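You operate a simulated robot arm through the tools that you are given. There is no shell and no other tool. Be economical: measure what you need, move in short steps, check, and stop when the job is done.

You run a simulated robot arm. Do the job below in one go: nothing can be reset, and whatever is moved stays where it is left.

Task
Pack the silver parts tin with 3 nuts and 3 washers and put its lid on.
Fine: from the hopper, the nuts first, then the washers, dial set for each; teal slide back out; nothing else in it, nothing spilt. Where these are worked on the way, their far stop is far enough and under half their travel is too little: teal slide.

It is judged by the outcome, as a careful person would: the job done as asked, and still so three seconds after it is handed in. It fails if anything else is knocked over, pushed out of place, dropped, spilled or broken. A push-on lid holds only when it is set on centred and level and pressed home; a screw cap is set on level and turned clockwise until tight.

Robot
A 7-joint arm with a two-finger parallel gripper, fixed in place. Base frame: the origin is at the foot of the arm, x ahead of it, y to its left, z up; the work surface is at about z = 0. Lengths are in m, angles in degrees, forces in N, time in s.
With the tool pointing down near the work surface it reaches from about 0.24 to 0.62 m from the base axis. Its first joint turns from -66.0 to 66.0 degrees. Payload 2.6 kg.
The tool frame sits at the grasp point between the pads (the TCP): z along the fingers, y along the line on which they close. The tips reach 0.03 m beyond it. Largest opening 0.094 m; finger width 0.028, thickness 0.01; the body of the gripper, 0.05 by 0.096 m, starts 0.055 m behind the TCP.
Orientation is that of the tool frame in the base frame, as a unit quaternion [x, y, z, w]. With the fingers straight down and closing along the base's y, the tool's x points along the base's -x, its y along +y and its z along -z.

Tools
- The arm moves only by the tool drive_tool. Its argument "deltas" is one flat list of numbers, 6 for each row, row after row: the shift along the tool's x, y, z in m, then the turn, a rotation vector about the tool's x, y, z in degrees. In form: [tx, ty, tz, ax, ay, az, tx, ty, tz, ax, ay, az, ...]. A call has 1 to 20 rows; each row is the pose to reach, as a shift and turn from the pose commanded when the call began, along the tool's axes at that moment. "gripper" is the finger opening in m, from 0 to 0.094, set as the call begins (left out, the last holds). A row lasts 0.2 s, in which the tool goes at most 0.05 m and 8.6 degrees; a call with a longer step from one row to the next is refused whole, and so is a gripper value outside its range. Where a pose cannot be reached the arm comes as near as it can. A force on the tool above 40 N (or 10 N above the force at the start of the call, whichever is more), or a blocked arm, ends the call early, and 0.2 s more pass. Each finger travels about 0.072 m/s and halts on what it meets, pressing with about 24 N; the grip force reading is that of the motor and also rises with nothing between the fingers. The clock runs only during rows and for 0.2 s after the last one: add rows that repeat a pose to give the fingers time. It gives the time, the measured TCP pose, the force on the tool (base axes), the opening and the grip force at its end, in the units of the frame above (readings bear some noise), with the torque about the TCP (base axes, N m) and any sound that the robot's microphone picked up.
- Cameras (640 x 400 px; columns grow to the right, rows downward): "scene" is fixed at [0.0232, 0.417, 0.5747]; the picture's right is [-0.87, -0.49, 0.00], its down [-0.28, 0.50, -0.82] and it looks along [0.40, -0.72, -0.57] (base axes); focal length 316 px, centre (320, 200). "wrist" rides on the gripper at [0.076, 0.014, -0.102] in the tool frame; the picture's right is [-0.18, 0.98, 0.00], its down [-0.75, -0.14, -0.64] and it looks along [-0.63, -0.12, 0.77] (tool axes); focal length 243 px, centre (320, 200). There is no depth. A picture from a camera that has moved, and an enlarged one, comes with that camera's place and axes in the base frame and with its lens. The place of the scene camera against the robot may be out by one fixed shift of up to 0.012 m in any direction.
- get_image(camera): a new picture of that camera. No time passes.
- zoom(camera, box): a new picture of the part [left, top, right, bottom] of that camera's present view, enlarged. No time passes.
- job_done(): hands the job in; it is judged then, once.

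Go step by step. Nothing tells you positions but the pictures and the camera data: compare them with the known pose of the tool, close in by small moves and look again before you grip or let go. The budget is 120 turns and 84 pictures, counting those below and the enlarged ones. Unless the task says otherwise, let go and move clear before handing in, and close with one line.

The tools are called as name(argument=value, ...) on one line, values as JSON. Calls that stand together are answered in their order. drive_tool: Moves the arm, as the interface text tells. Its arguments: {"type":"object","properties":{"deltas":{"type":"array","items":{"type":"number"}},"gripper":{"type":"number"}},"required":["deltas"]} The other tools are called the same way: get_image (camera) takes a picture; zoom (camera, box) takes an enlarged picture of a part of a camera's view; job_done () hands the job in.

At the start:

```text
t: 0.0
ee_pos: [0.338, 0.0068, 0.3185]
ee_rot: [0.0, 1.0, 0.0, 0.0]
wrist_force: [-0.1, 0.4, 0.1]
ft_torque: [0.0, -0.03, 0.02]
grip_width: 0.0937
gripper_force: 0.0
```

scene: 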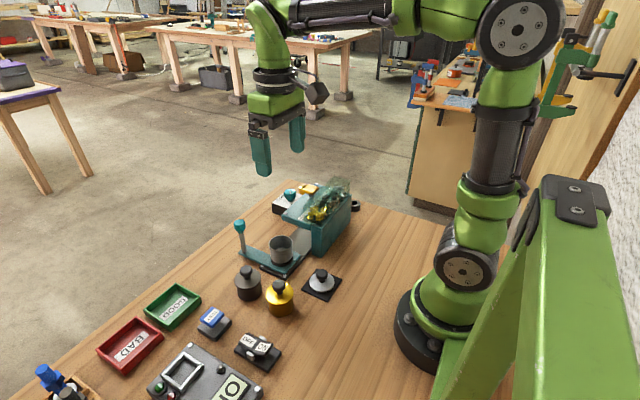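
wrist: 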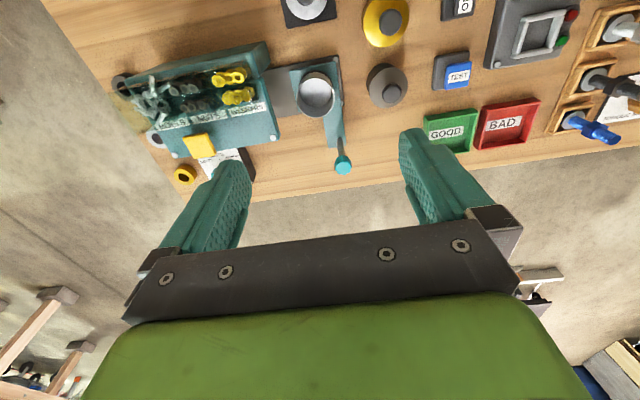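

I see a teal hopper with a dial, a slide with a tin in it, and lids around it. I'll zoom in for details first.

zoom(camera="wrist", box=[90, 20, 370, 195])

zoom(camera="scene", box=[210, 160, 380, 320])

zoom(camera="wrist", box=[260, 0, 640, 200])

```text
2.29 times, centred on (230, 108) of wrist
camera zoom: at [0.2617, 0.0223, 0.4219], right [0.18, 0.98, 0.0], down [0.75, -0.14, 0.64], along [0.63, -0.12, -0.77], focal length 555 px, centre (526, 411)
```

zoom: 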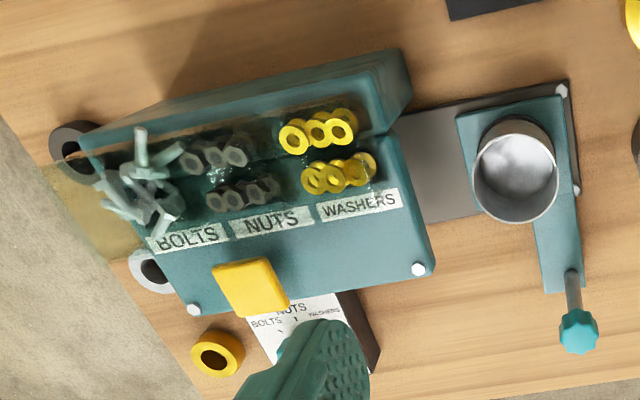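

```text
2.50 times, centred on (295, 240) of scene
camera zoom: at [0.0232, 0.417, 0.5747], right [-0.87, -0.49, 0.0], down [-0.28, 0.5, -0.82], along [0.4, -0.72, -0.57], focal length 791 px, centre (382, 100)
```

zoom: 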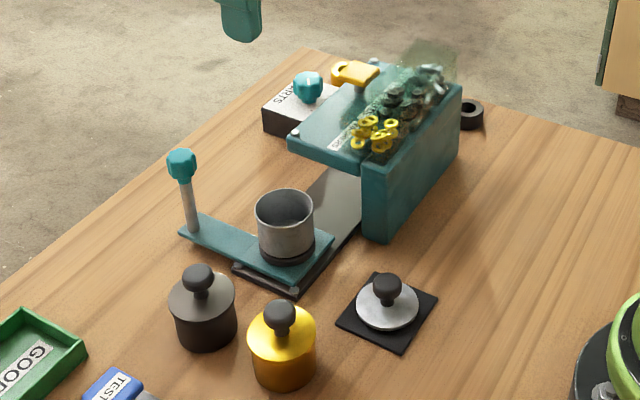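

```text
1.68 times, centred on (450, 100) of wrist
camera zoom: at [0.2617, 0.0223, 0.4219], right [0.18, 0.98, 0.0], down [0.75, -0.14, 0.64], along [0.63, -0.12, -0.77], focal length 409 px, centre (101, 368)
```

zoom: 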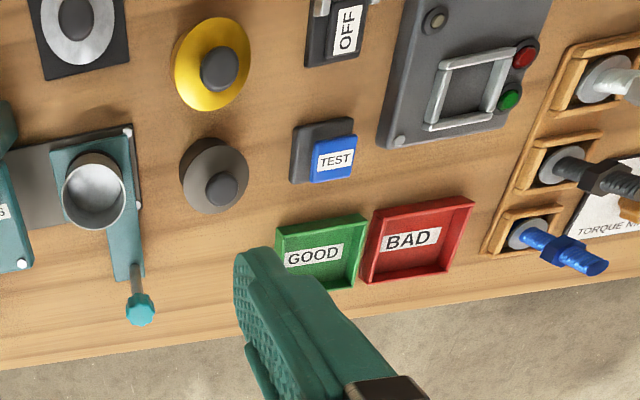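

The tin sits on the teal slide that runs into the hopper along -y, and the dial is hidden behind a finger. I'll shift the arm to see the dial and the hopper.

drive_tool(deltas=[0.02, -0.04, 0, 0, 0, 0, 0.04, -0.08, 0, 0, 0, 0, 0.05, -0.12, 0, 0, 0, 0, 0.05, -0.14, 0, 0, 0, 0])

get_image(camera="wrist")

```text
t: 1.0
ee_pos: [0.2883, -0.1337, 0.318]
ee_rot: [0.001, 1.0, 0.0, 0.0]
wrist_force: [0.2, -0.3, -0.2]
ft_torque: [-0.02, -0.01, -0.01]
grip_width: 0.0942
gripper_force: 0.0
```

```text
78 pictures are left
camera wrist: at [0.2112, -0.1181, 0.4213], right [0.18, 0.98, 0.0], down [0.75, -0.14, 0.64], along [0.63, -0.12, -0.77], focal length 243 px, centre (320, 200)
```

wrist: 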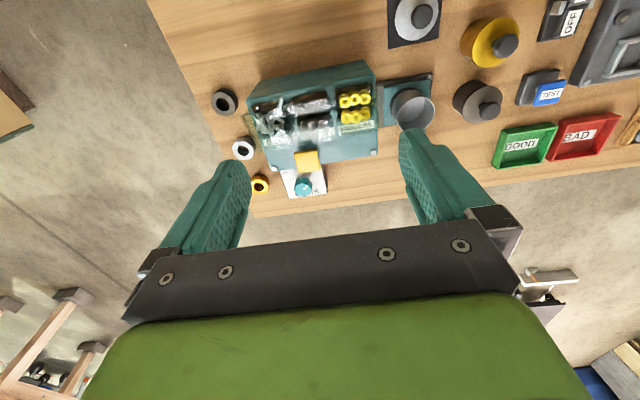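

zoom(camera="wrist", box=[240, 120, 340, 210])

zoom(camera="wrist", box=[200, 50, 450, 206])

zoom(camera="scene", box=[255, 170, 365, 240])

```text
4.44 times, centred on (290, 165) of wrist
camera zoom: at [0.2112, -0.1181, 0.4213], right [0.18, 0.98, 0.0], down [0.75, -0.14, 0.64], along [0.63, -0.12, -0.77], focal length 1078 px, centre (453, 356)
```

zoom: 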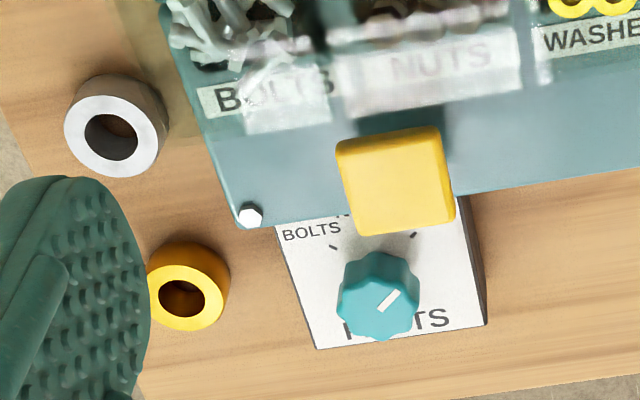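

```text
2.56 times, centred on (325, 128) of wrist
camera zoom: at [0.2112, -0.1181, 0.4213], right [0.18, 0.98, 0.0], down [0.75, -0.14, 0.64], along [0.63, -0.12, -0.77], focal length 621 px, centre (307, 384)
```

zoom: 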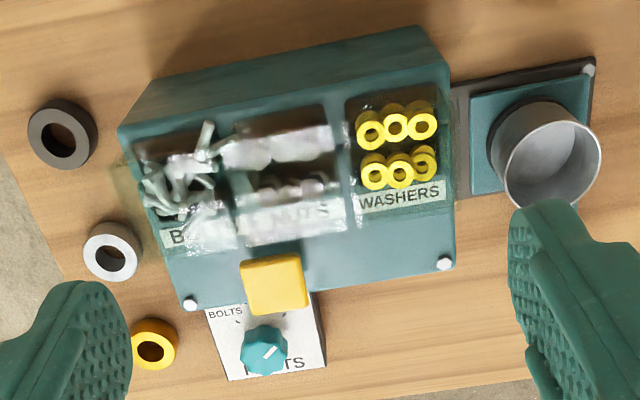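

```text
5.71 times, centred on (310, 205) of scene
camera zoom: at [0.0232, 0.417, 0.5747], right [-0.87, -0.49, 0.0], down [-0.28, 0.5, -0.82], along [0.4, -0.72, -0.57], focal length 1807 px, centre (377, 171)
```

zoom: 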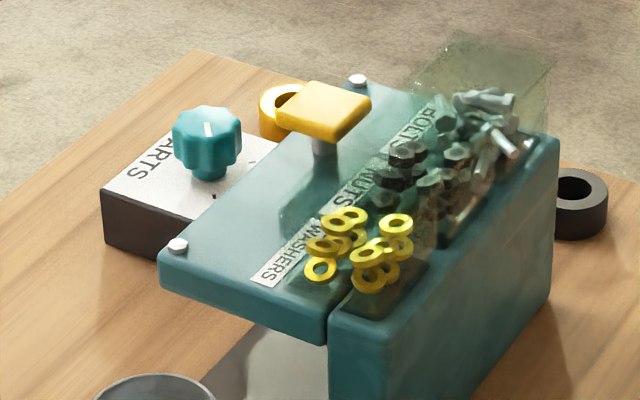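

The yellow plunger sits at about (0.375, -0.17, 0.135) and the dial knob at about (0.466, -0.20, 0.07). I'll set the dial before moving the slide, so I need a closer look at its labels.

drive_tool(deltas=[-0.03, -0.02, 0.02, 0, 0, 0, -0.06, -0.04, 0.04, 0, 0, 0, -0.1, -0.066, 0.06, 0, 0, 0, -0.1, -0.066, 0.06, 0, 0, 0])

get_image(camera="wrist")

zoom(camera="wrist", box=[250, 100, 410, 200])

```text
refused: row 3 steps farther than a row can; nothing moved
```

```text
74 pictures are left
camera wrist: at [0.2112, -0.1181, 0.4213], right [0.18, 0.98, 0.0], down [0.75, -0.14, 0.64], along [0.63, -0.12, -0.77], focal length 243 px, centre (320, 200)
```

wrist: 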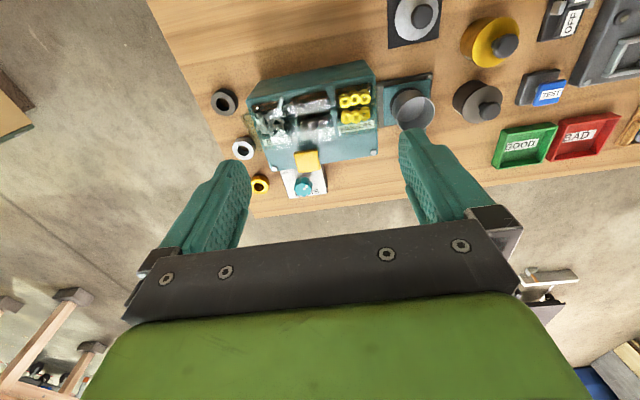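

```text
4.00 times, centred on (330, 150) of wrist
camera zoom: at [0.2112, -0.1181, 0.4213], right [0.18, 0.98, 0.0], down [0.75, -0.14, 0.64], along [0.63, -0.12, -0.77], focal length 970 px, centre (280, 400)
```

zoom: 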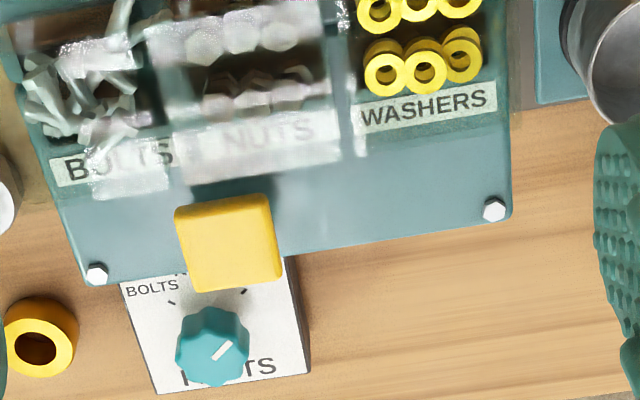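

The step was too long, so I'm retrying the same move in smaller steps.

drive_tool(deltas=[-0.025, -0.017, 0.015, 0, 0, 0, -0.05, -0.034, 0.03, 0, 0, 0, -0.075, -0.05, 0.045, 0, 0, 0, -0.1, -0.066, 0.06, 0, 0, 0])

zoom(camera="wrist", box=[220, 80, 420, 205])

```text
t: 2.0
ee_pos: [0.3893, -0.2002, 0.2572]
ee_rot: [0.001, 1.0, 0.0, 0.0]
wrist_force: [0.3, 0.4, -0.4]
ft_torque: [-0.04, 0.04, -0.01]
grip_width: 0.0939
gripper_force: 0.0
```

```text
3.20 times, centred on (320, 142) of wrist
camera zoom: at [0.3119, -0.1851, 0.361], right [0.19, 0.98, 0.0], down [0.75, -0.14, 0.64], along [0.63, -0.12, -0.77], focal length 776 px, centre (320, 384)
```

zoom: 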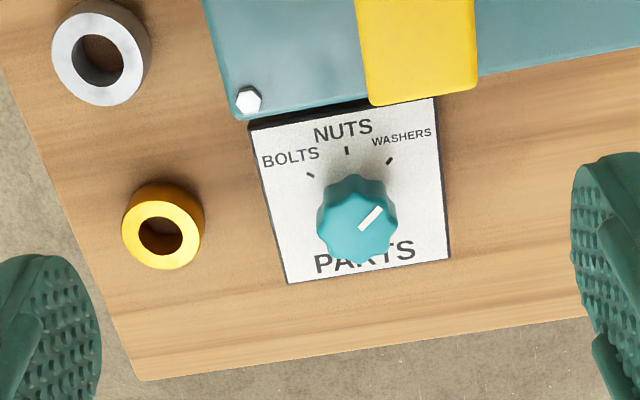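

The dial points at WASHERS and needs a 45° counter-clockwise turn to NUTS. Its axis is near (0.472, -0.20), so I'll go above it and descend with a narrowed opening.

drive_tool(deltas=[-0.04, 0, 0, 0, 0, 0, -0.083, 0, 0, 0, 0, 0, -0.083, 0, 0.04, 0, 0, 0, -0.083, 0, 0.08, 0, 0, 0, -0.083, 0, 0.12, 0, 0, 0, -0.083, 0, 0.14, 0, 0, 0], gripper=0.06)

get_image(camera="wrist")

zoom(camera="scene", box=[230, 130, 390, 230])

```text
t: 3.4
ee_pos: [0.4718, -0.199, 0.1197]
ee_rot: [0.001, 1.0, 0.0, 0.0]
wrist_force: [-1.0, -0.2, -0.1]
ft_torque: [0.0, 0.01, 0.01]
grip_width: 0.06
gripper_force: 0.1
```

```text
71 pictures are left
camera wrist: at [0.395, -0.1836, 0.2218], right [0.19, 0.98, 0.0], down [0.75, -0.14, 0.64], along [0.63, -0.12, -0.77], focal length 243 px, centre (320, 200)
```

wrist: 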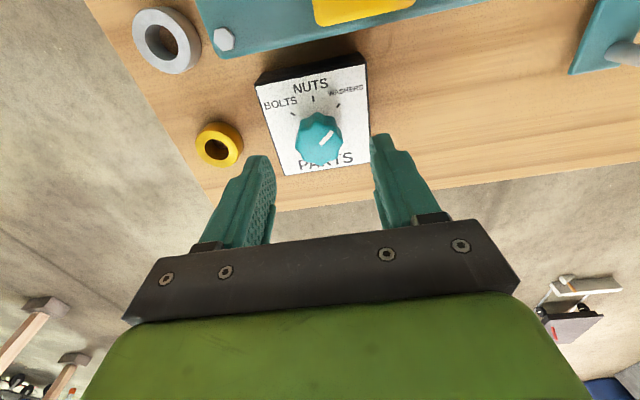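

```text
4.00 times, centred on (310, 180) of scene
camera zoom: at [0.0232, 0.417, 0.5747], right [-0.87, -0.49, 0.0], down [-0.28, 0.5, -0.82], along [0.4, -0.72, -0.57], focal length 1265 px, centre (360, 280)
```

zoom: 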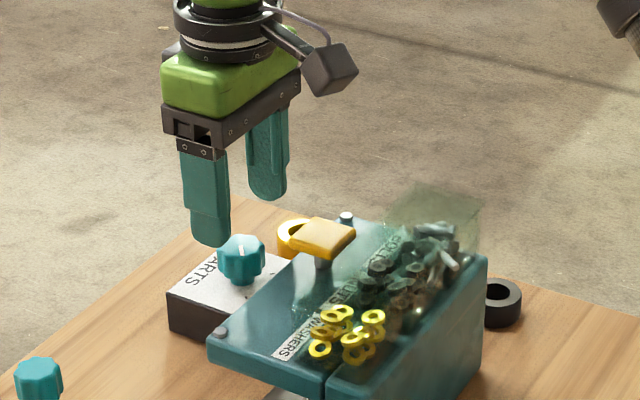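

The knob is centred under the tool. I'm descending and closing on it.

drive_tool(deltas=[-0.002, 0, 0.015, 0, 0, 0, -0.002, 0, 0.03, 0, 0, 0, -0.002, 0, 0.04, 0, 0, 0, -0.002, 0, 0.04, 0, 0, 0])

zoom(camera="scene", box=[230, 130, 390, 230])

get_image(camera="wrist")

```text
t: 4.4
ee_pos: [0.474, -0.1988, 0.0788]
ee_rot: [0.001, 1.0, 0.0, 0.0]
wrist_force: [1.0, -0.6, -0.1]
ft_torque: [0.0, 0.0, -0.01]
grip_width: 0.0598
gripper_force: 0.0
```

```text
4.00 times, centred on (310, 180) of scene
camera zoom: at [0.0232, 0.417, 0.5747], right [-0.87, -0.49, 0.0], down [-0.28, 0.5, -0.82], along [0.4, -0.72, -0.57], focal length 1265 px, centre (360, 280)
```

zoom: 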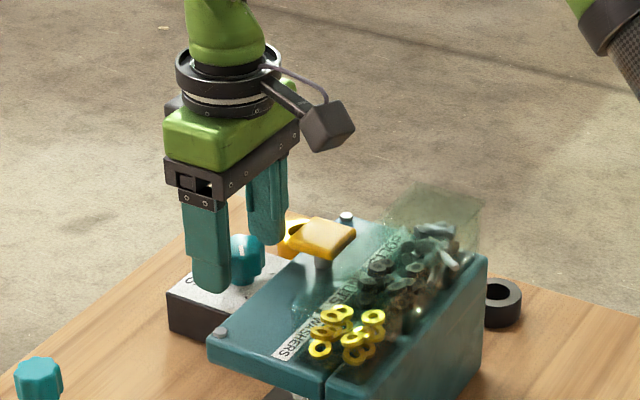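

```text
68 pictures are left
camera wrist: at [0.3976, -0.184, 0.1823], right [0.18, 0.98, 0.0], down [0.75, -0.14, 0.64], along [0.63, -0.12, -0.77], focal length 243 px, centre (320, 200)
```

wrist: 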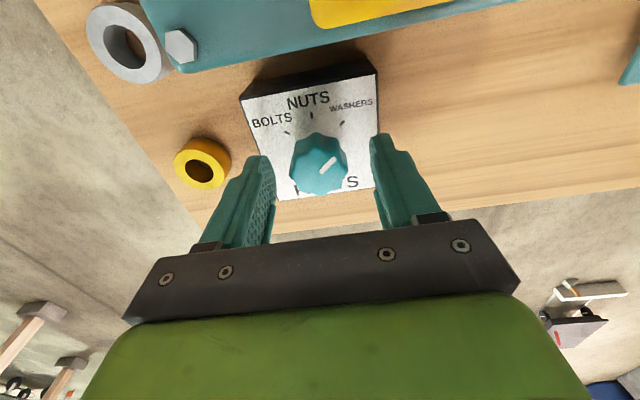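

Fingers straddle the knob with no contact. I'll go down slightly and close.

drive_tool(deltas=[0, 0, 0.006, 0, 0, 0, 0, 0, 0.006, 0, 0, 0, 0, 0, 0.006, 0, 0, 0], gripper=0.06)

drive_tool(deltas=[0, 0, 0, 0, 0, 0, 0, 0, 0, 0, 0, 0, 0, 0, 0, 0, 0, 0], gripper=0.028)

```text
t: 5.2
ee_pos: [0.4739, -0.1986, 0.0741]
ee_rot: [0.0, 1.0, 0.0, -0.001]
wrist_force: [-0.7, -0.2, -0.2]
ft_torque: [-0.03, 0.04, -0.01]
grip_width: 0.0599
gripper_force: 0.2
```

```text
t: 6.0
ee_pos: [0.4734, -0.1994, 0.0738]
ee_rot: [0.001, 1.0, -0.001, 0.0]
wrist_force: [1.9, -5.0, -2.2]
ft_torque: [-0.14, -0.08, -0.02]
grip_width: 0.0324
gripper_force: 44.9
```

The knob is held at 32 mm. I'll turn it 45° counter-clockwise as seen from above.

drive_tool(deltas=[0, 0, 0, 0, 0, -7.5, 0, 0, 0, 0, 0, -15, 0, 0, 0, 0, 0, -22.5, 0, 0, 0, 0, 0, -30, 0, 0, 0, 0, 0, -37.5, 0, 0, 0, 0, 0, -45, 0, 0, 0, 0, 0, -45])

get_image(camera="wrist")

```text
t: 7.6
ee_pos: [0.4754, -0.2014, 0.0726]
ee_rot: [-0.384, 0.923, -0.003, 0.0]
wrist_force: [15.2, -20.6, -7.9]
ft_torque: [0.01, -0.54, -0.01]
grip_width: 0.0322
gripper_force: 44.6
```

```text
67 pictures are left
camera wrist: at [0.4091, -0.2434, 0.1765], right [-0.57, 0.82, -0.01], down [0.63, 0.44, 0.64], along [0.53, 0.36, -0.77], focal length 243 px, centre (320, 200)
```

wrist: 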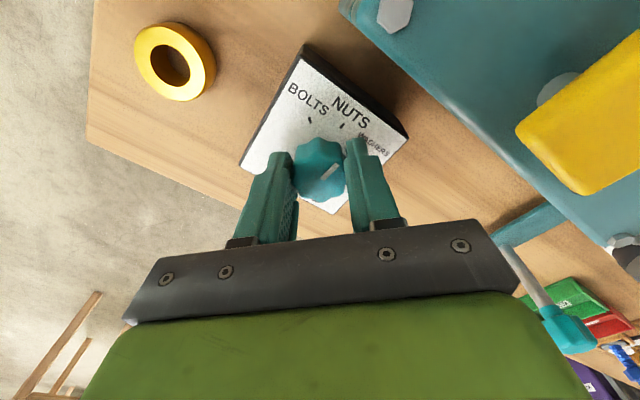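

The pointer turned with the tool, with some side load. I'll release, lift and check where it settled.

drive_tool(deltas=[0, 0, 0, 0, 0, 0, 0, 0, 0, 0, 0, 0, 0, 0, -0.025, 0, 0, 0, 0, 0, -0.06, 0, 0, 0, 0, 0, -0.08, 0, 0, 7, 0, 0, -0.08, 0, 0, 15, 0, 0, -0.08, 0, 0, 22.5, 0, 0, -0.08, 0, 0, 30, 0, 0, -0.08, 0, 0, 37.5, 0, 0, -0.08, 0, 0, 45, 0, 0, -0.08, 0, 0, 45], gripper=0.06)

zoom(camera="wrist", box=[220, 50, 420, 175])

```text
t: 10.0
ee_pos: [0.4734, -0.1985, 0.1525]
ee_rot: [0.0, 1.0, 0.0, 0.0]
wrist_force: [0.8, -0.2, -0.3]
ft_torque: [-0.01, -0.03, -0.01]
grip_width: 0.0602
gripper_force: 0.1
```

```text
3.20 times, centred on (320, 112) of wrist
camera zoom: at [0.3962, -0.1831, 0.2561], right [0.19, 0.98, 0.0], down [0.75, -0.14, 0.64], along [0.63, -0.12, -0.77], focal length 776 px, centre (320, 480)
```

zoom: 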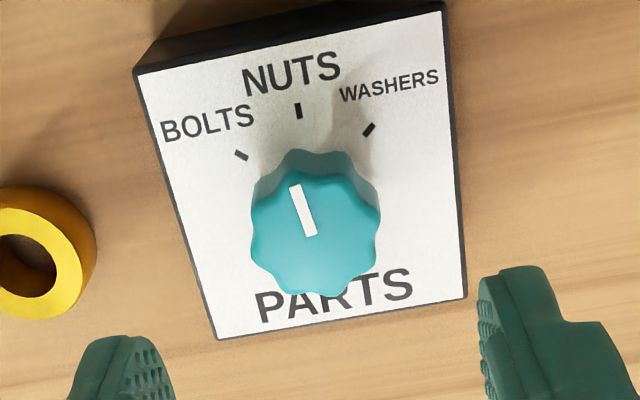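

The dial reads NUTS. Next is the slide's post, near (0.45, 0.02) with its top at about z 0.12, so I'll move near it and look.

drive_tool(deltas=[0, 0, -0.045, 0, 0, 0, 0.01, 0.045, -0.07, 0, 0, 0, 0.02, 0.09, -0.07, 0, 0, 0, 0.03, 0.135, -0.07, 0, 0, 0, 0.05, 0.18, -0.07, 0, 0, 0, 0.06, 0.218, -0.07, 0, 0, 0, 0.06, 0.218, -0.07, 0, 0, 0], gripper=0.07)

get_image(camera="wrist")

get_image(camera="scene")

```text
refused: row 2 steps farther than a row can; nothing moved
```

```text
65 pictures are left
camera wrist: at [0.3962, -0.1831, 0.2561], right [0.19, 0.98, 0.0], down [0.75, -0.14, 0.64], along [0.63, -0.12, -0.77], focal length 243 px, centre (320, 200)
```

wrist: 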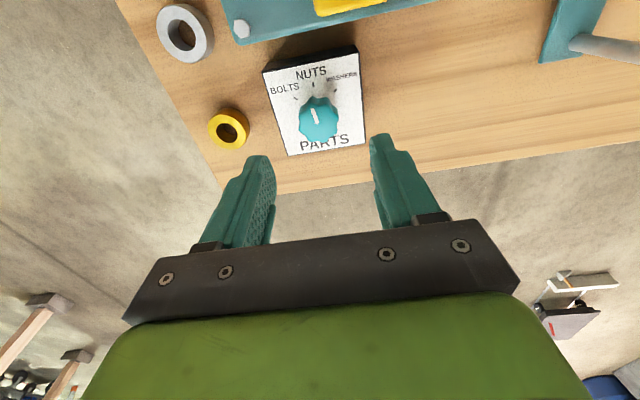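

```text
64 pictures are left
```

scene: 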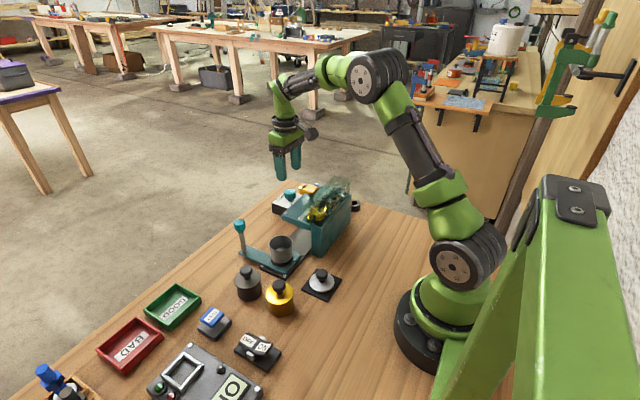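

That path had a step slightly too long, so I'm redoing it with shorter ones.

drive_tool(deltas=[0, 0, -0.04, 0, 0, 0, 0.01, 0.03, -0.07, 0, 0, 0, 0.02, 0.07, -0.07, 0, 0, 0, 0.03, 0.11, -0.07, 0, 0, 0, 0.045, 0.15, -0.07, 0, 0, 0, 0.06, 0.19, -0.07, 0, 0, 0, 0.06, 0.218, -0.07, 0, 0, 0, 0.06, 0.218, -0.07, 0, 0, 0], gripper=0.07)

get_image(camera="wrist")

zoom(camera="scene", box=[210, 130, 370, 290])

```text
t: 11.8
ee_pos: [0.4148, 0.0186, 0.224]
ee_rot: [0.0, 1.0, 0.0, 0.0]
wrist_force: [-0.1, 0.5, -0.7]
ft_torque: [0.0, 0.03, -0.02]
grip_width: 0.0702
gripper_force: 0.0
```

```text
63 pictures are left
camera wrist: at [0.3374, 0.0337, 0.3263], right [0.18, 0.98, 0.0], down [0.75, -0.14, 0.64], along [0.63, -0.12, -0.77], focal length 243 px, centre (320, 200)
```

wrist: 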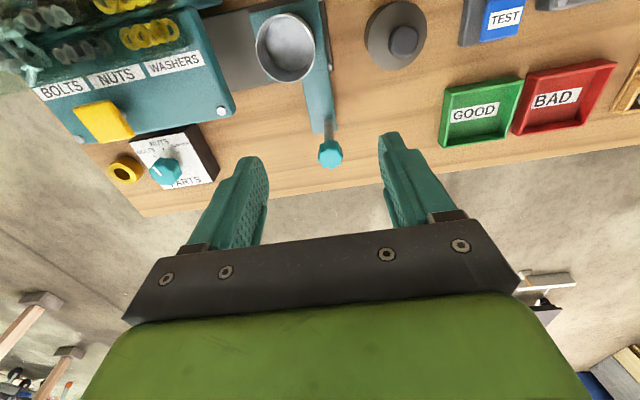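

```text
2.50 times, centred on (290, 210) of scene
camera zoom: at [0.0232, 0.417, 0.5747], right [-0.87, -0.49, 0.0], down [-0.28, 0.5, -0.82], along [0.4, -0.72, -0.57], focal length 791 px, centre (395, 175)
```

zoom: 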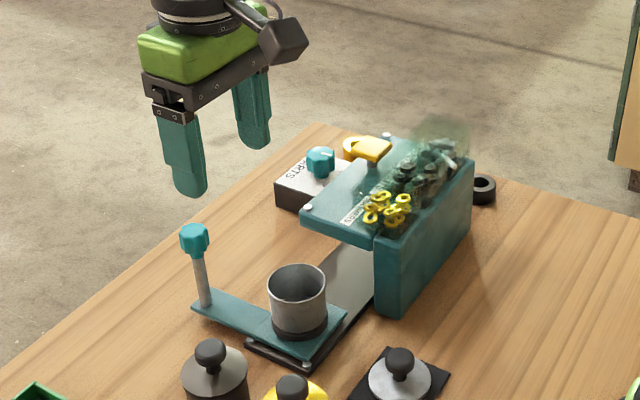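

The post knob is at about (0.447, 0.021, 0.12). I'll straddle it with the fingers and then check.

drive_tool(deltas=[-0.032, 0.0025, 0.02, 0, 0, 0, -0.032, 0.0025, 0.06, 0, 0, 0, -0.032, 0.0025, 0.09, 0, 0, 0, -0.032, 0.0025, 0.119, 0, 0, 0, -0.032, 0.0025, 0.119, 0, 0, 0], gripper=0.056)

get_image(camera="wrist")

zoom(camera="scene", box=[210, 130, 370, 290])

```text
t: 13.0
ee_pos: [0.4457, 0.0204, 0.1019]
ee_rot: [0.001, 1.0, 0.0, 0.001]
wrist_force: [0.3, -0.2, -0.2]
ft_torque: [0.0, 0.02, 0.01]
grip_width: 0.056
gripper_force: 0.1
```

```text
61 pictures are left
camera wrist: at [0.3689, 0.0356, 0.205], right [0.19, 0.98, 0.0], down [0.75, -0.14, 0.64], along [0.63, -0.12, -0.77], focal length 243 px, centre (320, 200)
```

wrist: 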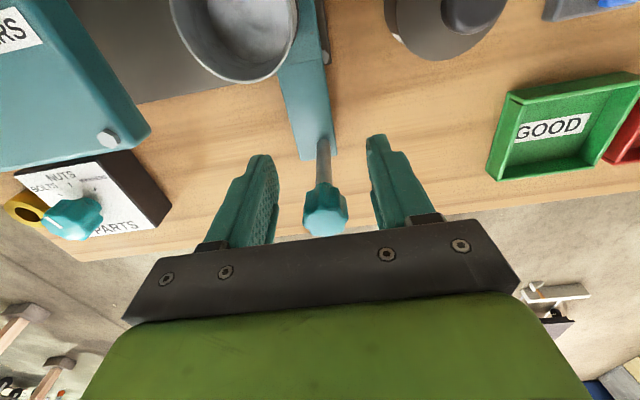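

```text
2.50 times, centred on (290, 210) of scene
camera zoom: at [0.0232, 0.417, 0.5747], right [-0.87, -0.49, 0.0], down [-0.28, 0.5, -0.82], along [0.4, -0.72, -0.57], focal length 791 px, centre (395, 175)
```

zoom: 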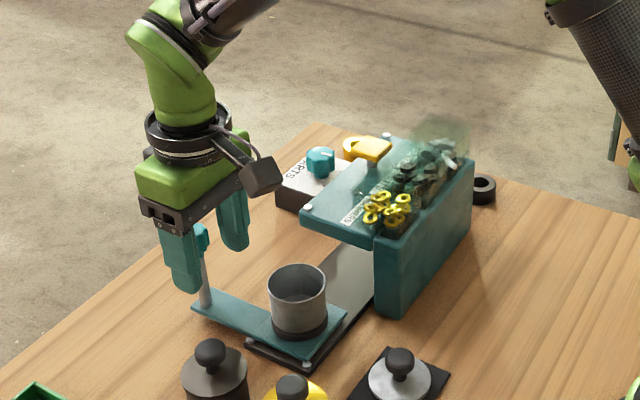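

The post is centred between the fingers. I'll narrow to a loose cage and push the slide toward -y.

drive_tool(deltas=[0, 0, 0, 0, 0, 0, 0, 0, 0, 0, 0, 0, 0, -0.008, 0, 0, 0, 0, 0, -0.016, 0, 0, 0, 0, 0, -0.024, 0, 0, 0, 0, 0, -0.032, 0, 0, 0, 0, 0, -0.04, 0, 0, 0, 0, 0, -0.048, 0, 0, 0, 0, 0, -0.056, 0, 0, 0, 0, 0, -0.064, 0, 0, 0, 0, 0, -0.072, 0, 0, 0, 0, 0, -0.08, 0, 0, 0, 0, 0, -0.08, 0, 0, 0, 0], gripper=0.03)

zoom(camera="scene", box=[210, 130, 370, 290])

```text
t: 15.8
ee_pos: [0.4459, -0.0595, 0.1044]
ee_rot: [0.002, 1.0, 0.0, 0.0]
wrist_force: [-0.8, 0.0, 0.4]
ft_torque: [-0.01, 0.02, -0.01]
grip_width: 0.0302
gripper_force: 0.0
```

```text
2.50 times, centred on (290, 210) of scene
camera zoom: at [0.0232, 0.417, 0.5747], right [-0.87, -0.49, 0.0], down [-0.28, 0.5, -0.82], along [0.4, -0.72, -0.57], focal length 791 px, centre (395, 175)
```

zoom: 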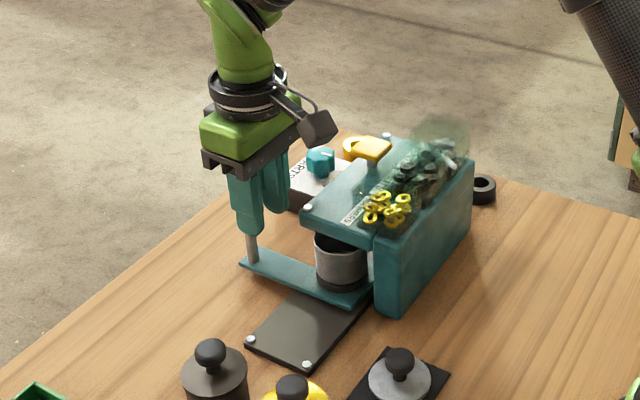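

The slide moves freely and the tin fits under the hopper. Continuing to the far stop.

drive_tool(deltas=[0, -0.006, 0, 0, 0, 0, 0, -0.012, 0, 0, 0, 0, 0, -0.018, 0, 0, 0, 0, 0, -0.024, 0, 0, 0, 0, 0, -0.03, 0, 0, 0, 0, 0, -0.036, 0, 0, 0, 0, 0, -0.042, 0, 0, 0, 0, 0, -0.048, 0, 0, 0, 0, 0, -0.054, 0, 0, 0, 0, 0, -0.06, 0, 0, 0, 0, 0, -0.066, 0, 0, 0, 0, 0, -0.072, 0, 0, 0, 0])

zoom(camera="scene", box=[210, 130, 370, 290])

```text
t: 18.0
ee_pos: [0.4445, -0.104, 0.1038]
ee_rot: [-0.006, 1.0, 0.011, -0.005]
wrist_force: [-11.2, 17.5, 5.6]
ft_torque: [0.21, -0.16, 0.44]
grip_width: 0.0397
gripper_force: 8.5
stopped in row 11: the force on the tool passed its limit at 42 N (the readings are from after the stop); the commanded pose is now the measured one
```

```text
2.50 times, centred on (290, 210) of scene
camera zoom: at [0.0232, 0.417, 0.5746], right [-0.87, -0.49, 0.0], down [-0.28, 0.5, -0.82], along [0.4, -0.72, -0.57], focal length 791 px, centre (395, 175)
```

zoom: 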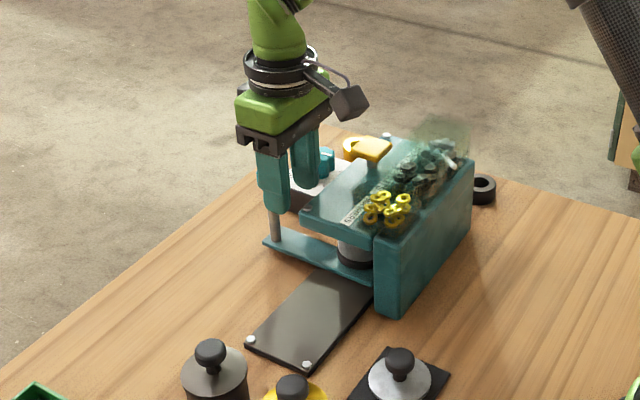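

The slide reached its stop with roughly 0.125 m of travel. I'll open, lift clear and look at the slide and hopper.

drive_tool(deltas=[0, 0.006, 0, 0, 0, 0, 0, 0.006, 0, 0, 0, 0, 0, 0.006, -0.03, 0, 0, 0, 0, 0.006, -0.07, 0, 0, 0, 0, 0.006, -0.11, 0, 0, 0, 0.045, 0.006, -0.12, 0, 0, 0, 0.09, 0.0, -0.12, 0, 0, 0, 0.13, -0.03, -0.12, 0, 0, 0, 0.15, -0.06, -0.12, 0, 0, 0, 0.15, -0.06, -0.12, 0, 0, 0], gripper=0.056)

get_image(camera="wrist")

zoom(camera="scene", box=[210, 130, 370, 290])

```text
t: 20.2
ee_pos: [0.2936, -0.1734, 0.2241]
ee_rot: [-0.003, 1.0, 0.007, -0.002]
wrist_force: [0.2, -0.8, -0.8]
ft_torque: [-0.01, 0.01, 0.01]
grip_width: 0.056
gripper_force: 0.2
```

```text
57 pictures are left
camera wrist: at [0.218, -0.1594, 0.3276], right [0.18, 0.98, 0.01], down [0.76, -0.14, 0.64], along [0.63, -0.1, -0.77], focal length 243 px, centre (320, 200)
```

wrist: 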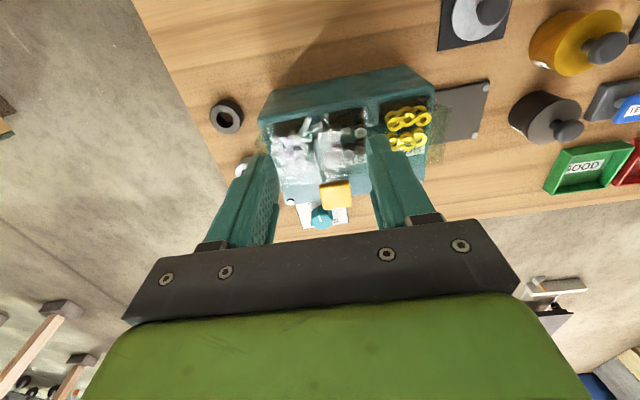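

```text
2.50 times, centred on (290, 210) of scene
camera zoom: at [0.0232, 0.417, 0.5747], right [-0.87, -0.49, 0.0], down [-0.28, 0.5, -0.82], along [0.4, -0.72, -0.57], focal length 791 px, centre (395, 175)
```

zoom: 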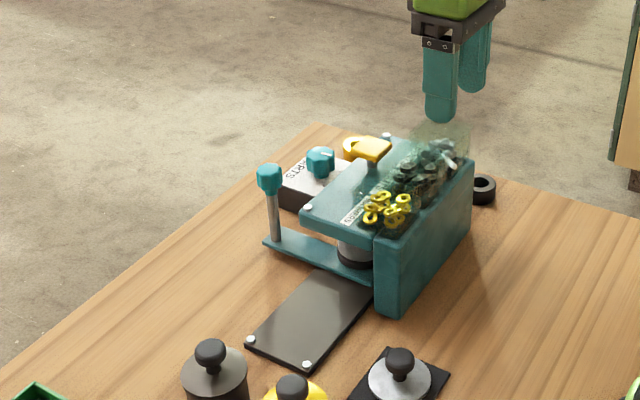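

The slide stays in and the yellow paddle on its short post is near (0.372, -0.168, 0.137). I'll close the fingers and move above it for a closer look.

drive_tool(deltas=[-0.04, 0.002, 0, 0, 0, 0, -0.079, 0.005, 0, 0, 0, 0, -0.079, 0.005, 0.02, 0, 0, 0, -0.079, 0.005, 0.02, 0, 0, 0], gripper=0.0)

get_image(camera="wrist")

zoom(camera="scene", box=[250, 120, 370, 220])

```text
t: 21.2
ee_pos: [0.3759, -0.166, 0.2024]
ee_rot: [-0.003, 1.0, 0.007, -0.003]
wrist_force: [0.1, -1.0, 0.1]
ft_torque: [-0.05, 0.0, 0.02]
grip_width: 0.0
gripper_force: 24.2
```

```text
55 pictures are left
camera wrist: at [0.2988, -0.1541, 0.306], right [0.18, 0.98, 0.01], down [0.76, -0.14, 0.64], along [0.63, -0.1, -0.77], focal length 243 px, centre (320, 200)
```

wrist: 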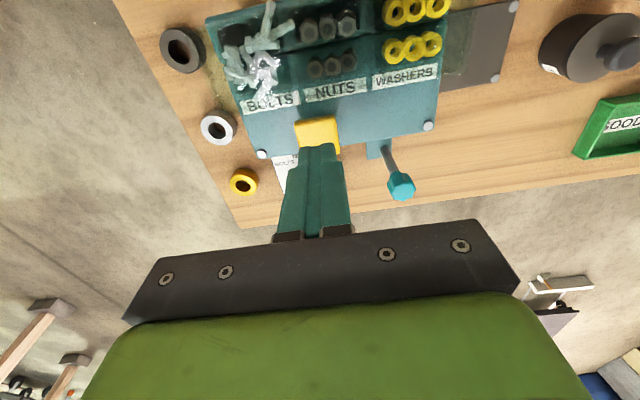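

```text
4.00 times, centred on (310, 170) of scene
camera zoom: at [0.0232, 0.417, 0.5747], right [-0.87, -0.49, 0.0], down [-0.28, 0.5, -0.82], along [0.4, -0.72, -0.57], focal length 1265 px, centre (360, 320)
```

zoom: 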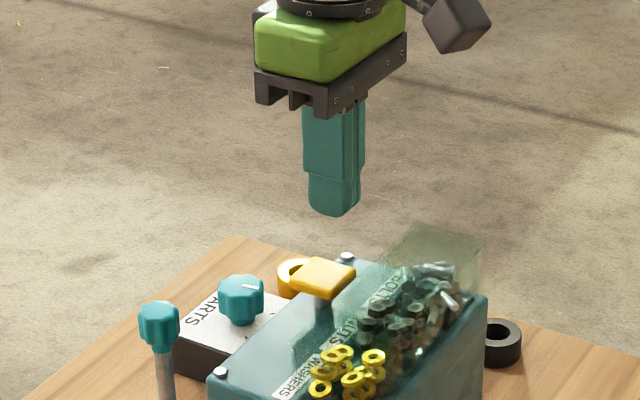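

The fingers are over the paddle. I'll press slowly and watch the force and sound.

drive_tool(deltas=[0.002, 0, 0.015, 0, 0, 0, 0.002, 0, 0.025, 0, 0, 0, 0.002, 0, 0.03, 0, 0, 0, 0.002, 0, 0.033, 0, 0, 0, 0.002, 0, 0.036, 0, 0, 0, 0.002, 0, 0.039, 0, 0, 0, 0.002, 0, 0.042, 0, 0, 0])

zoom(camera="scene", box=[250, 120, 370, 220])

```text
t: 22.8
ee_pos: [0.374, -0.1644, 0.1605]
ee_rot: [-0.003, 1.0, 0.007, -0.003]
wrist_force: [-0.6, 0.7, 0.6]
ft_torque: [-0.01, -0.01, -0.03]
grip_width: 0.0
gripper_force: 24.4
```

```text
4.00 times, centred on (310, 170) of scene
camera zoom: at [0.0232, 0.417, 0.5747], right [-0.87, -0.49, 0.0], down [-0.28, 0.5, -0.82], along [0.4, -0.72, -0.57], focal length 1265 px, centre (360, 320)
```

zoom: 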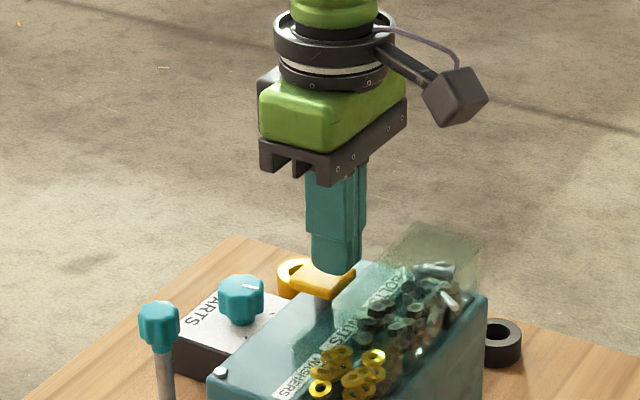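

No contact force yet, so I'll continue down.

drive_tool(deltas=[0, 0, 0.002, 0, 0, 0, 0, 0, 0.004, 0, 0, 0, 0, 0, 0.006, 0, 0, 0, 0, 0, 0.008, 0, 0, 0])

zoom(camera="scene", box=[250, 120, 370, 220])

```text
t: 23.8
ee_pos: [0.3735, -0.1661, 0.1533]
ee_rot: [-0.004, 1.0, 0.007, -0.003]
wrist_force: [0.1, 0.0, -0.2]
ft_torque: [0.0, -0.03, 0.0]
grip_width: 0.0
gripper_force: 24.3
```

```text
4.00 times, centred on (310, 170) of scene
camera zoom: at [0.0232, 0.417, 0.5747], right [-0.87, -0.49, 0.0], down [-0.28, 0.5, -0.82], along [0.4, -0.72, -0.57], focal length 1265 px, centre (360, 320)
```

zoom: 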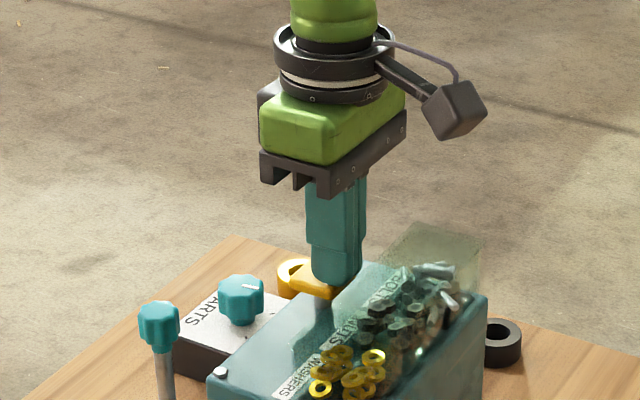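

The paddle looks lower and farther out than I estimated, about (0.384, -0.168) with its top near z 0.122. I'll rise, shift +x and press again gradually.

drive_tool(deltas=[0, 0, -0.012, 0, 0, 0, -0.01, -0.002, -0.012, 0, 0, 0, -0.01, -0.002, -0.004, 0, 0, 0, -0.01, -0.002, 0, 0, 0, 0, -0.01, -0.002, 0.003, 0, 0, 0, -0.01, -0.002, 0.006, 0, 0, 0])

zoom(camera="scene", box=[250, 120, 370, 220])

```text
t: 25.2
ee_pos: [0.3828, -0.1676, 0.1462]
ee_rot: [-0.003, 1.0, 0.007, -0.003]
wrist_force: [0.8, 0.3, 0.9]
ft_torque: [-0.03, -0.07, -0.02]
grip_width: 0.0003
gripper_force: 23.7
```

```text
4.00 times, centred on (310, 170) of scene
camera zoom: at [0.0232, 0.417, 0.5747], right [-0.87, -0.49, 0.0], down [-0.28, 0.5, -0.82], along [0.4, -0.72, -0.57], focal length 1265 px, centre (360, 320)
```

zoom: 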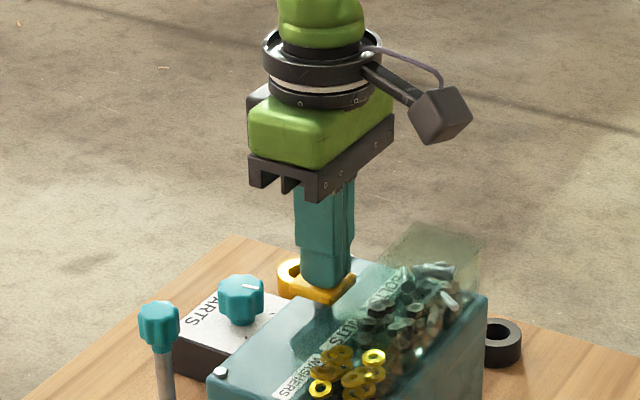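

The fingers are now squarely over the paddle. Pressing further.

drive_tool(deltas=[0, 0, 0.002, 0, 0, 0, 0, 0, 0.004, 0, 0, 0, 0, 0, 0.006, 0, 0, 0, 0, 0, 0.008, 0, 0, 0, 0, 0, 0.01, 0, 0, 0])

zoom(camera="scene", box=[250, 120, 370, 220])

```text
t: 26.4
ee_pos: [0.3824, -0.168, 0.1387]
ee_rot: [-0.002, 1.0, 0.006, -0.001]
wrist_force: [-10.0, 0.5, 24.7]
ft_torque: [-0.02, 0.13, 0.09]
grip_width: 0.0001
gripper_force: 24.0
heard: click
```

```text
4.00 times, centred on (310, 170) of scene
camera zoom: at [0.0231, 0.417, 0.5746], right [-0.87, -0.49, 0.0], down [-0.28, 0.5, -0.82], along [0.4, -0.72, -0.57], focal length 1265 px, centre (360, 320)
```

zoom: 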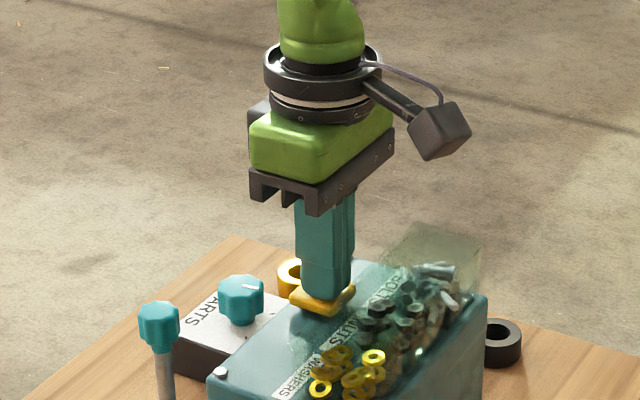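

I heard a click. I'll release the paddle fully and listen for more.

drive_tool(deltas=[0, 0, -0.006, 0, 0, 0, 0, 0, -0.012, 0, 0, 0, 0, 0, -0.018, 0, 0, 0, 0, 0, -0.018, 0, 0, 0, 0, 0, -0.018, 0, 0, 0])

zoom(camera="scene", box=[250, 120, 370, 220])

get_image(camera="wrist")

```text
t: 27.6
ee_pos: [0.3827, -0.1684, 0.1546]
ee_rot: [-0.003, 1.0, 0.007, -0.003]
wrist_force: [-0.3, -0.4, 0.0]
ft_torque: [0.02, -0.01, 0.02]
grip_width: 0.0001
gripper_force: 24.5
```

```text
4.00 times, centred on (310, 170) of scene
camera zoom: at [0.0232, 0.417, 0.5747], right [-0.87, -0.49, 0.0], down [-0.28, 0.5, -0.82], along [0.4, -0.72, -0.57], focal length 1265 px, centre (360, 320)
```

zoom: 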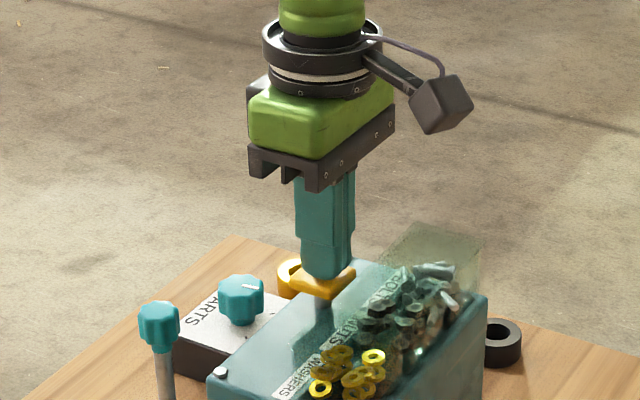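

```text
48 pictures are left
camera wrist: at [0.3061, -0.1544, 0.2575], right [0.18, 0.98, 0.01], down [0.76, -0.14, 0.64], along [0.63, -0.1, -0.77], focal length 243 px, centre (320, 200)
```

wrist: 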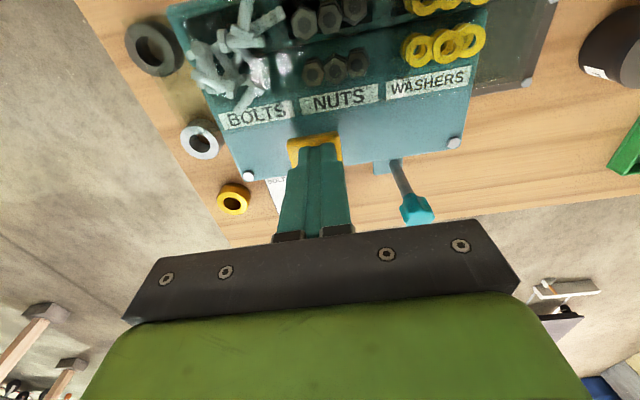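

The paddle came back up. I'll press a second time with the same stroke and a full release.

drive_tool(deltas=[0, 0, 0.006, 0, 0, 0, 0, 0, 0.01, 0, 0, 0, 0, 0, 0.013, 0, 0, 0, 0, 0, 0.016, 0, 0, 0, 0, 0, 0.018, 0, 0, 0, 0, 0, 0.018, 0, 0, 0])

drive_tool(deltas=[0, 0, -0.006, 0, 0, 0, 0, 0, -0.012, 0, 0, 0, 0, 0, -0.018, 0, 0, 0, 0, 0, -0.018, 0, 0, 0, 0, 0, -0.018, 0, 0, 0])

```text
t: 29.0
ee_pos: [0.3829, -0.1677, 0.1394]
ee_rot: [-0.002, 1.0, 0.007, -0.002]
wrist_force: [-7.7, -0.2, 20.3]
ft_torque: [-0.08, 0.09, -0.04]
grip_width: 0.0001
gripper_force: 23.9
heard: click
```

```text
t: 30.2
ee_pos: [0.3836, -0.1681, 0.1552]
ee_rot: [-0.003, 1.0, 0.007, -0.002]
wrist_force: [0.1, 0.3, 0.0]
ft_torque: [0.03, 0.02, 0.0]
grip_width: 0.0
gripper_force: 24.1
```

The second press also clicked. Now the third.

drive_tool(deltas=[0, 0, 0.006, 0, 0, 0, 0, 0, 0.01, 0, 0, 0, 0, 0, 0.013, 0, 0, 0, 0, 0, 0.016, 0, 0, 0, 0, 0, 0.018, 0, 0, 0, 0, 0, 0.018, 0, 0, 0])

drive_tool(deltas=[0, 0, -0.006, 0, 0, 0, 0, 0, -0.012, 0, 0, 0, 0, 0, -0.018, 0, 0, 0, 0, 0, -0.04, 0, 0, 0, 0, 0, -0.06, 0, 0, 0, 0, 0, -0.08, 0, 0, 0])

get_image(camera="wrist")

```text
t: 31.6
ee_pos: [0.3821, -0.1682, 0.1386]
ee_rot: [-0.003, 1.0, 0.007, -0.002]
wrist_force: [-8.7, 5.6, 20.4]
ft_torque: [0.14, 0.01, 0.01]
grip_width: 0.0001
gripper_force: 24.3
heard: click
```

```text
t: 33.0
ee_pos: [0.3825, -0.1688, 0.2165]
ee_rot: [-0.003, 1.0, 0.007, -0.003]
wrist_force: [-0.6, -0.4, -0.5]
ft_torque: [0.0, 0.01, -0.01]
grip_width: 0.0
gripper_force: 23.8
```

```text
47 pictures are left
camera wrist: at [0.3063, -0.1556, 0.3215], right [0.18, 0.98, 0.01], down [0.76, -0.14, 0.64], along [0.63, -0.1, -0.77], focal length 243 px, centre (320, 200)
```

wrist: 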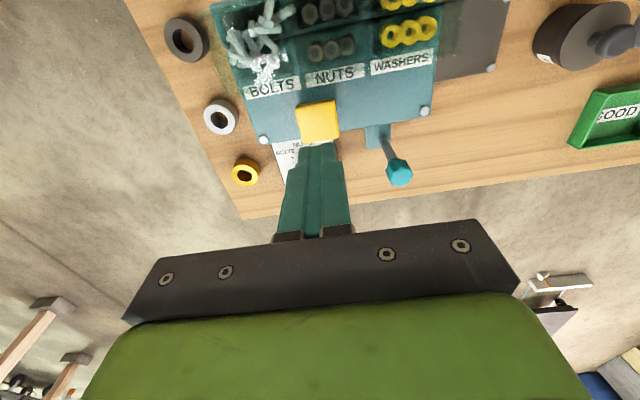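

Three clicks were heard for nuts. Before the washers I'll pull the slide out to verify the count, going to its post and correcting the small tool tilt on the way.

drive_tool(deltas=[-0.03, 0.03, 0, 0.4, -0.17, 0.17, -0.064, 0.067, 0, 0.8, -0.34, 0.34, -0.064, 0.068, 0.04, 0.8, -0.34, 0.34, -0.064, 0.068, 0.08, 0.8, -0.34, 0.34, -0.064, 0.068, 0.1125, 0.8, -0.34, 0.34, -0.064, 0.068, 0.1125, 0.8, -0.34, 0.34], gripper=0.056)

get_image(camera="wrist")

```text
refused: row 2 steps farther than a row can; nothing moved
```

```text
46 pictures are left
camera wrist: at [0.3063, -0.1556, 0.3215], right [0.18, 0.98, 0.01], down [0.76, -0.14, 0.64], along [0.63, -0.1, -0.77], focal length 243 px, centre (320, 200)
```

wrist: 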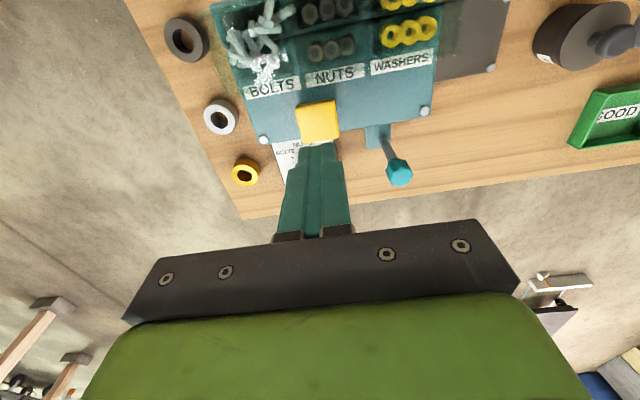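

Same move again with shorter steps.

drive_tool(deltas=[-0.025, 0.025, 0, 0.4, -0.17, 0.17, -0.05, 0.05, 0, 0.8, -0.34, 0.34, -0.064, 0.068, 0.02, 0.8, -0.34, 0.34, -0.064, 0.068, 0.05, 0.8, -0.34, 0.34, -0.064, 0.068, 0.085, 0.8, -0.34, 0.34, -0.064, 0.068, 0.1125, 0.8, -0.34, 0.34, -0.064, 0.068, 0.1125, 0.8, -0.34, 0.34], gripper=0.056)

get_image(camera="wrist")

```text
t: 34.6
ee_pos: [0.4446, -0.1013, 0.1038]
ee_rot: [0.0, 1.0, 0.0, 0.0]
wrist_force: [0.7, -0.3, 0.7]
ft_torque: [-0.04, 0.02, 0.0]
grip_width: 0.0557
gripper_force: 0.0
```

```text
45 pictures are left
camera wrist: at [0.3677, -0.0851, 0.2063], right [0.18, 0.98, 0.0], down [0.75, -0.14, 0.64], along [0.63, -0.12, -0.77], focal length 243 px, centre (320, 200)
```

wrist: 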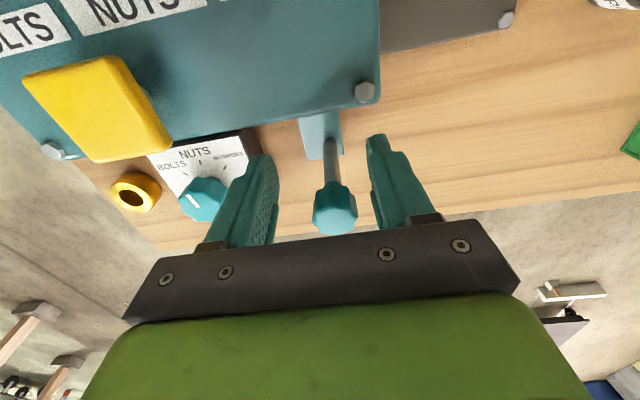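

The post is between the fingers again. I'll pull the slide out gently.

drive_tool(deltas=[0, 0, 0, 0, 0, 0, 0, 0, 0, 0, 0, 0, 0, 0.004, 0, 0, 0, 0, 0, 0.01, 0, 0, 0, 0, 0, 0.018, 0, 0, 0, 0, 0, 0.026, 0, 0, 0, 0, 0, 0.034, 0, 0, 0, 0, 0, 0.042, 0, 0, 0, 0, 0, 0.05, 0, 0, 0, 0, 0, 0.058, 0, 0, 0, 0, 0, 0.066, 0, 0, 0, 0, 0, 0.074, 0, 0, 0, 0, 0, 0.082, 0, 0, 0, 0, 0, 0.09, 0, 0, 0, 0, 0, 0.098, 0, 0, 0, 0, 0, 0.106, 0, 0, 0, 0, 0, 0.112, 0, 0, 0, 0, 0, 0.118, 0, 0, 0, 0], gripper=0.03)

get_image(camera="wrist")

```text
t: 38.4
ee_pos: [0.4466, 0.0189, 0.1049]
ee_rot: [-0.001, 1.0, 0.0, 0.0]
wrist_force: [-0.4, -0.3, 0.2]
ft_torque: [0.01, -0.01, 0.0]
grip_width: 0.0302
gripper_force: 0.1
```

```text
44 pictures are left
camera wrist: at [0.369, 0.0347, 0.2078], right [0.18, 0.98, 0.0], down [0.75, -0.14, 0.64], along [0.63, -0.12, -0.77], focal length 243 px, centre (320, 200)
```

wrist: 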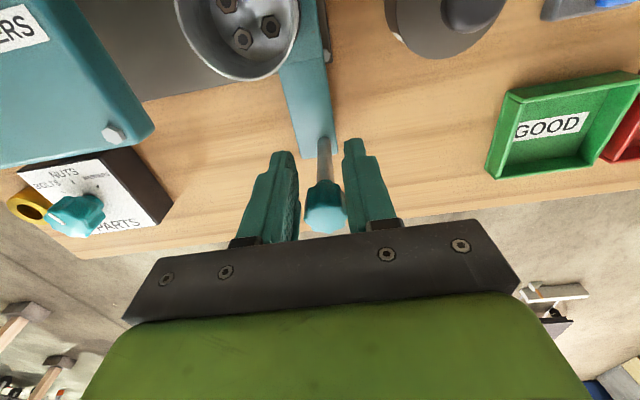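

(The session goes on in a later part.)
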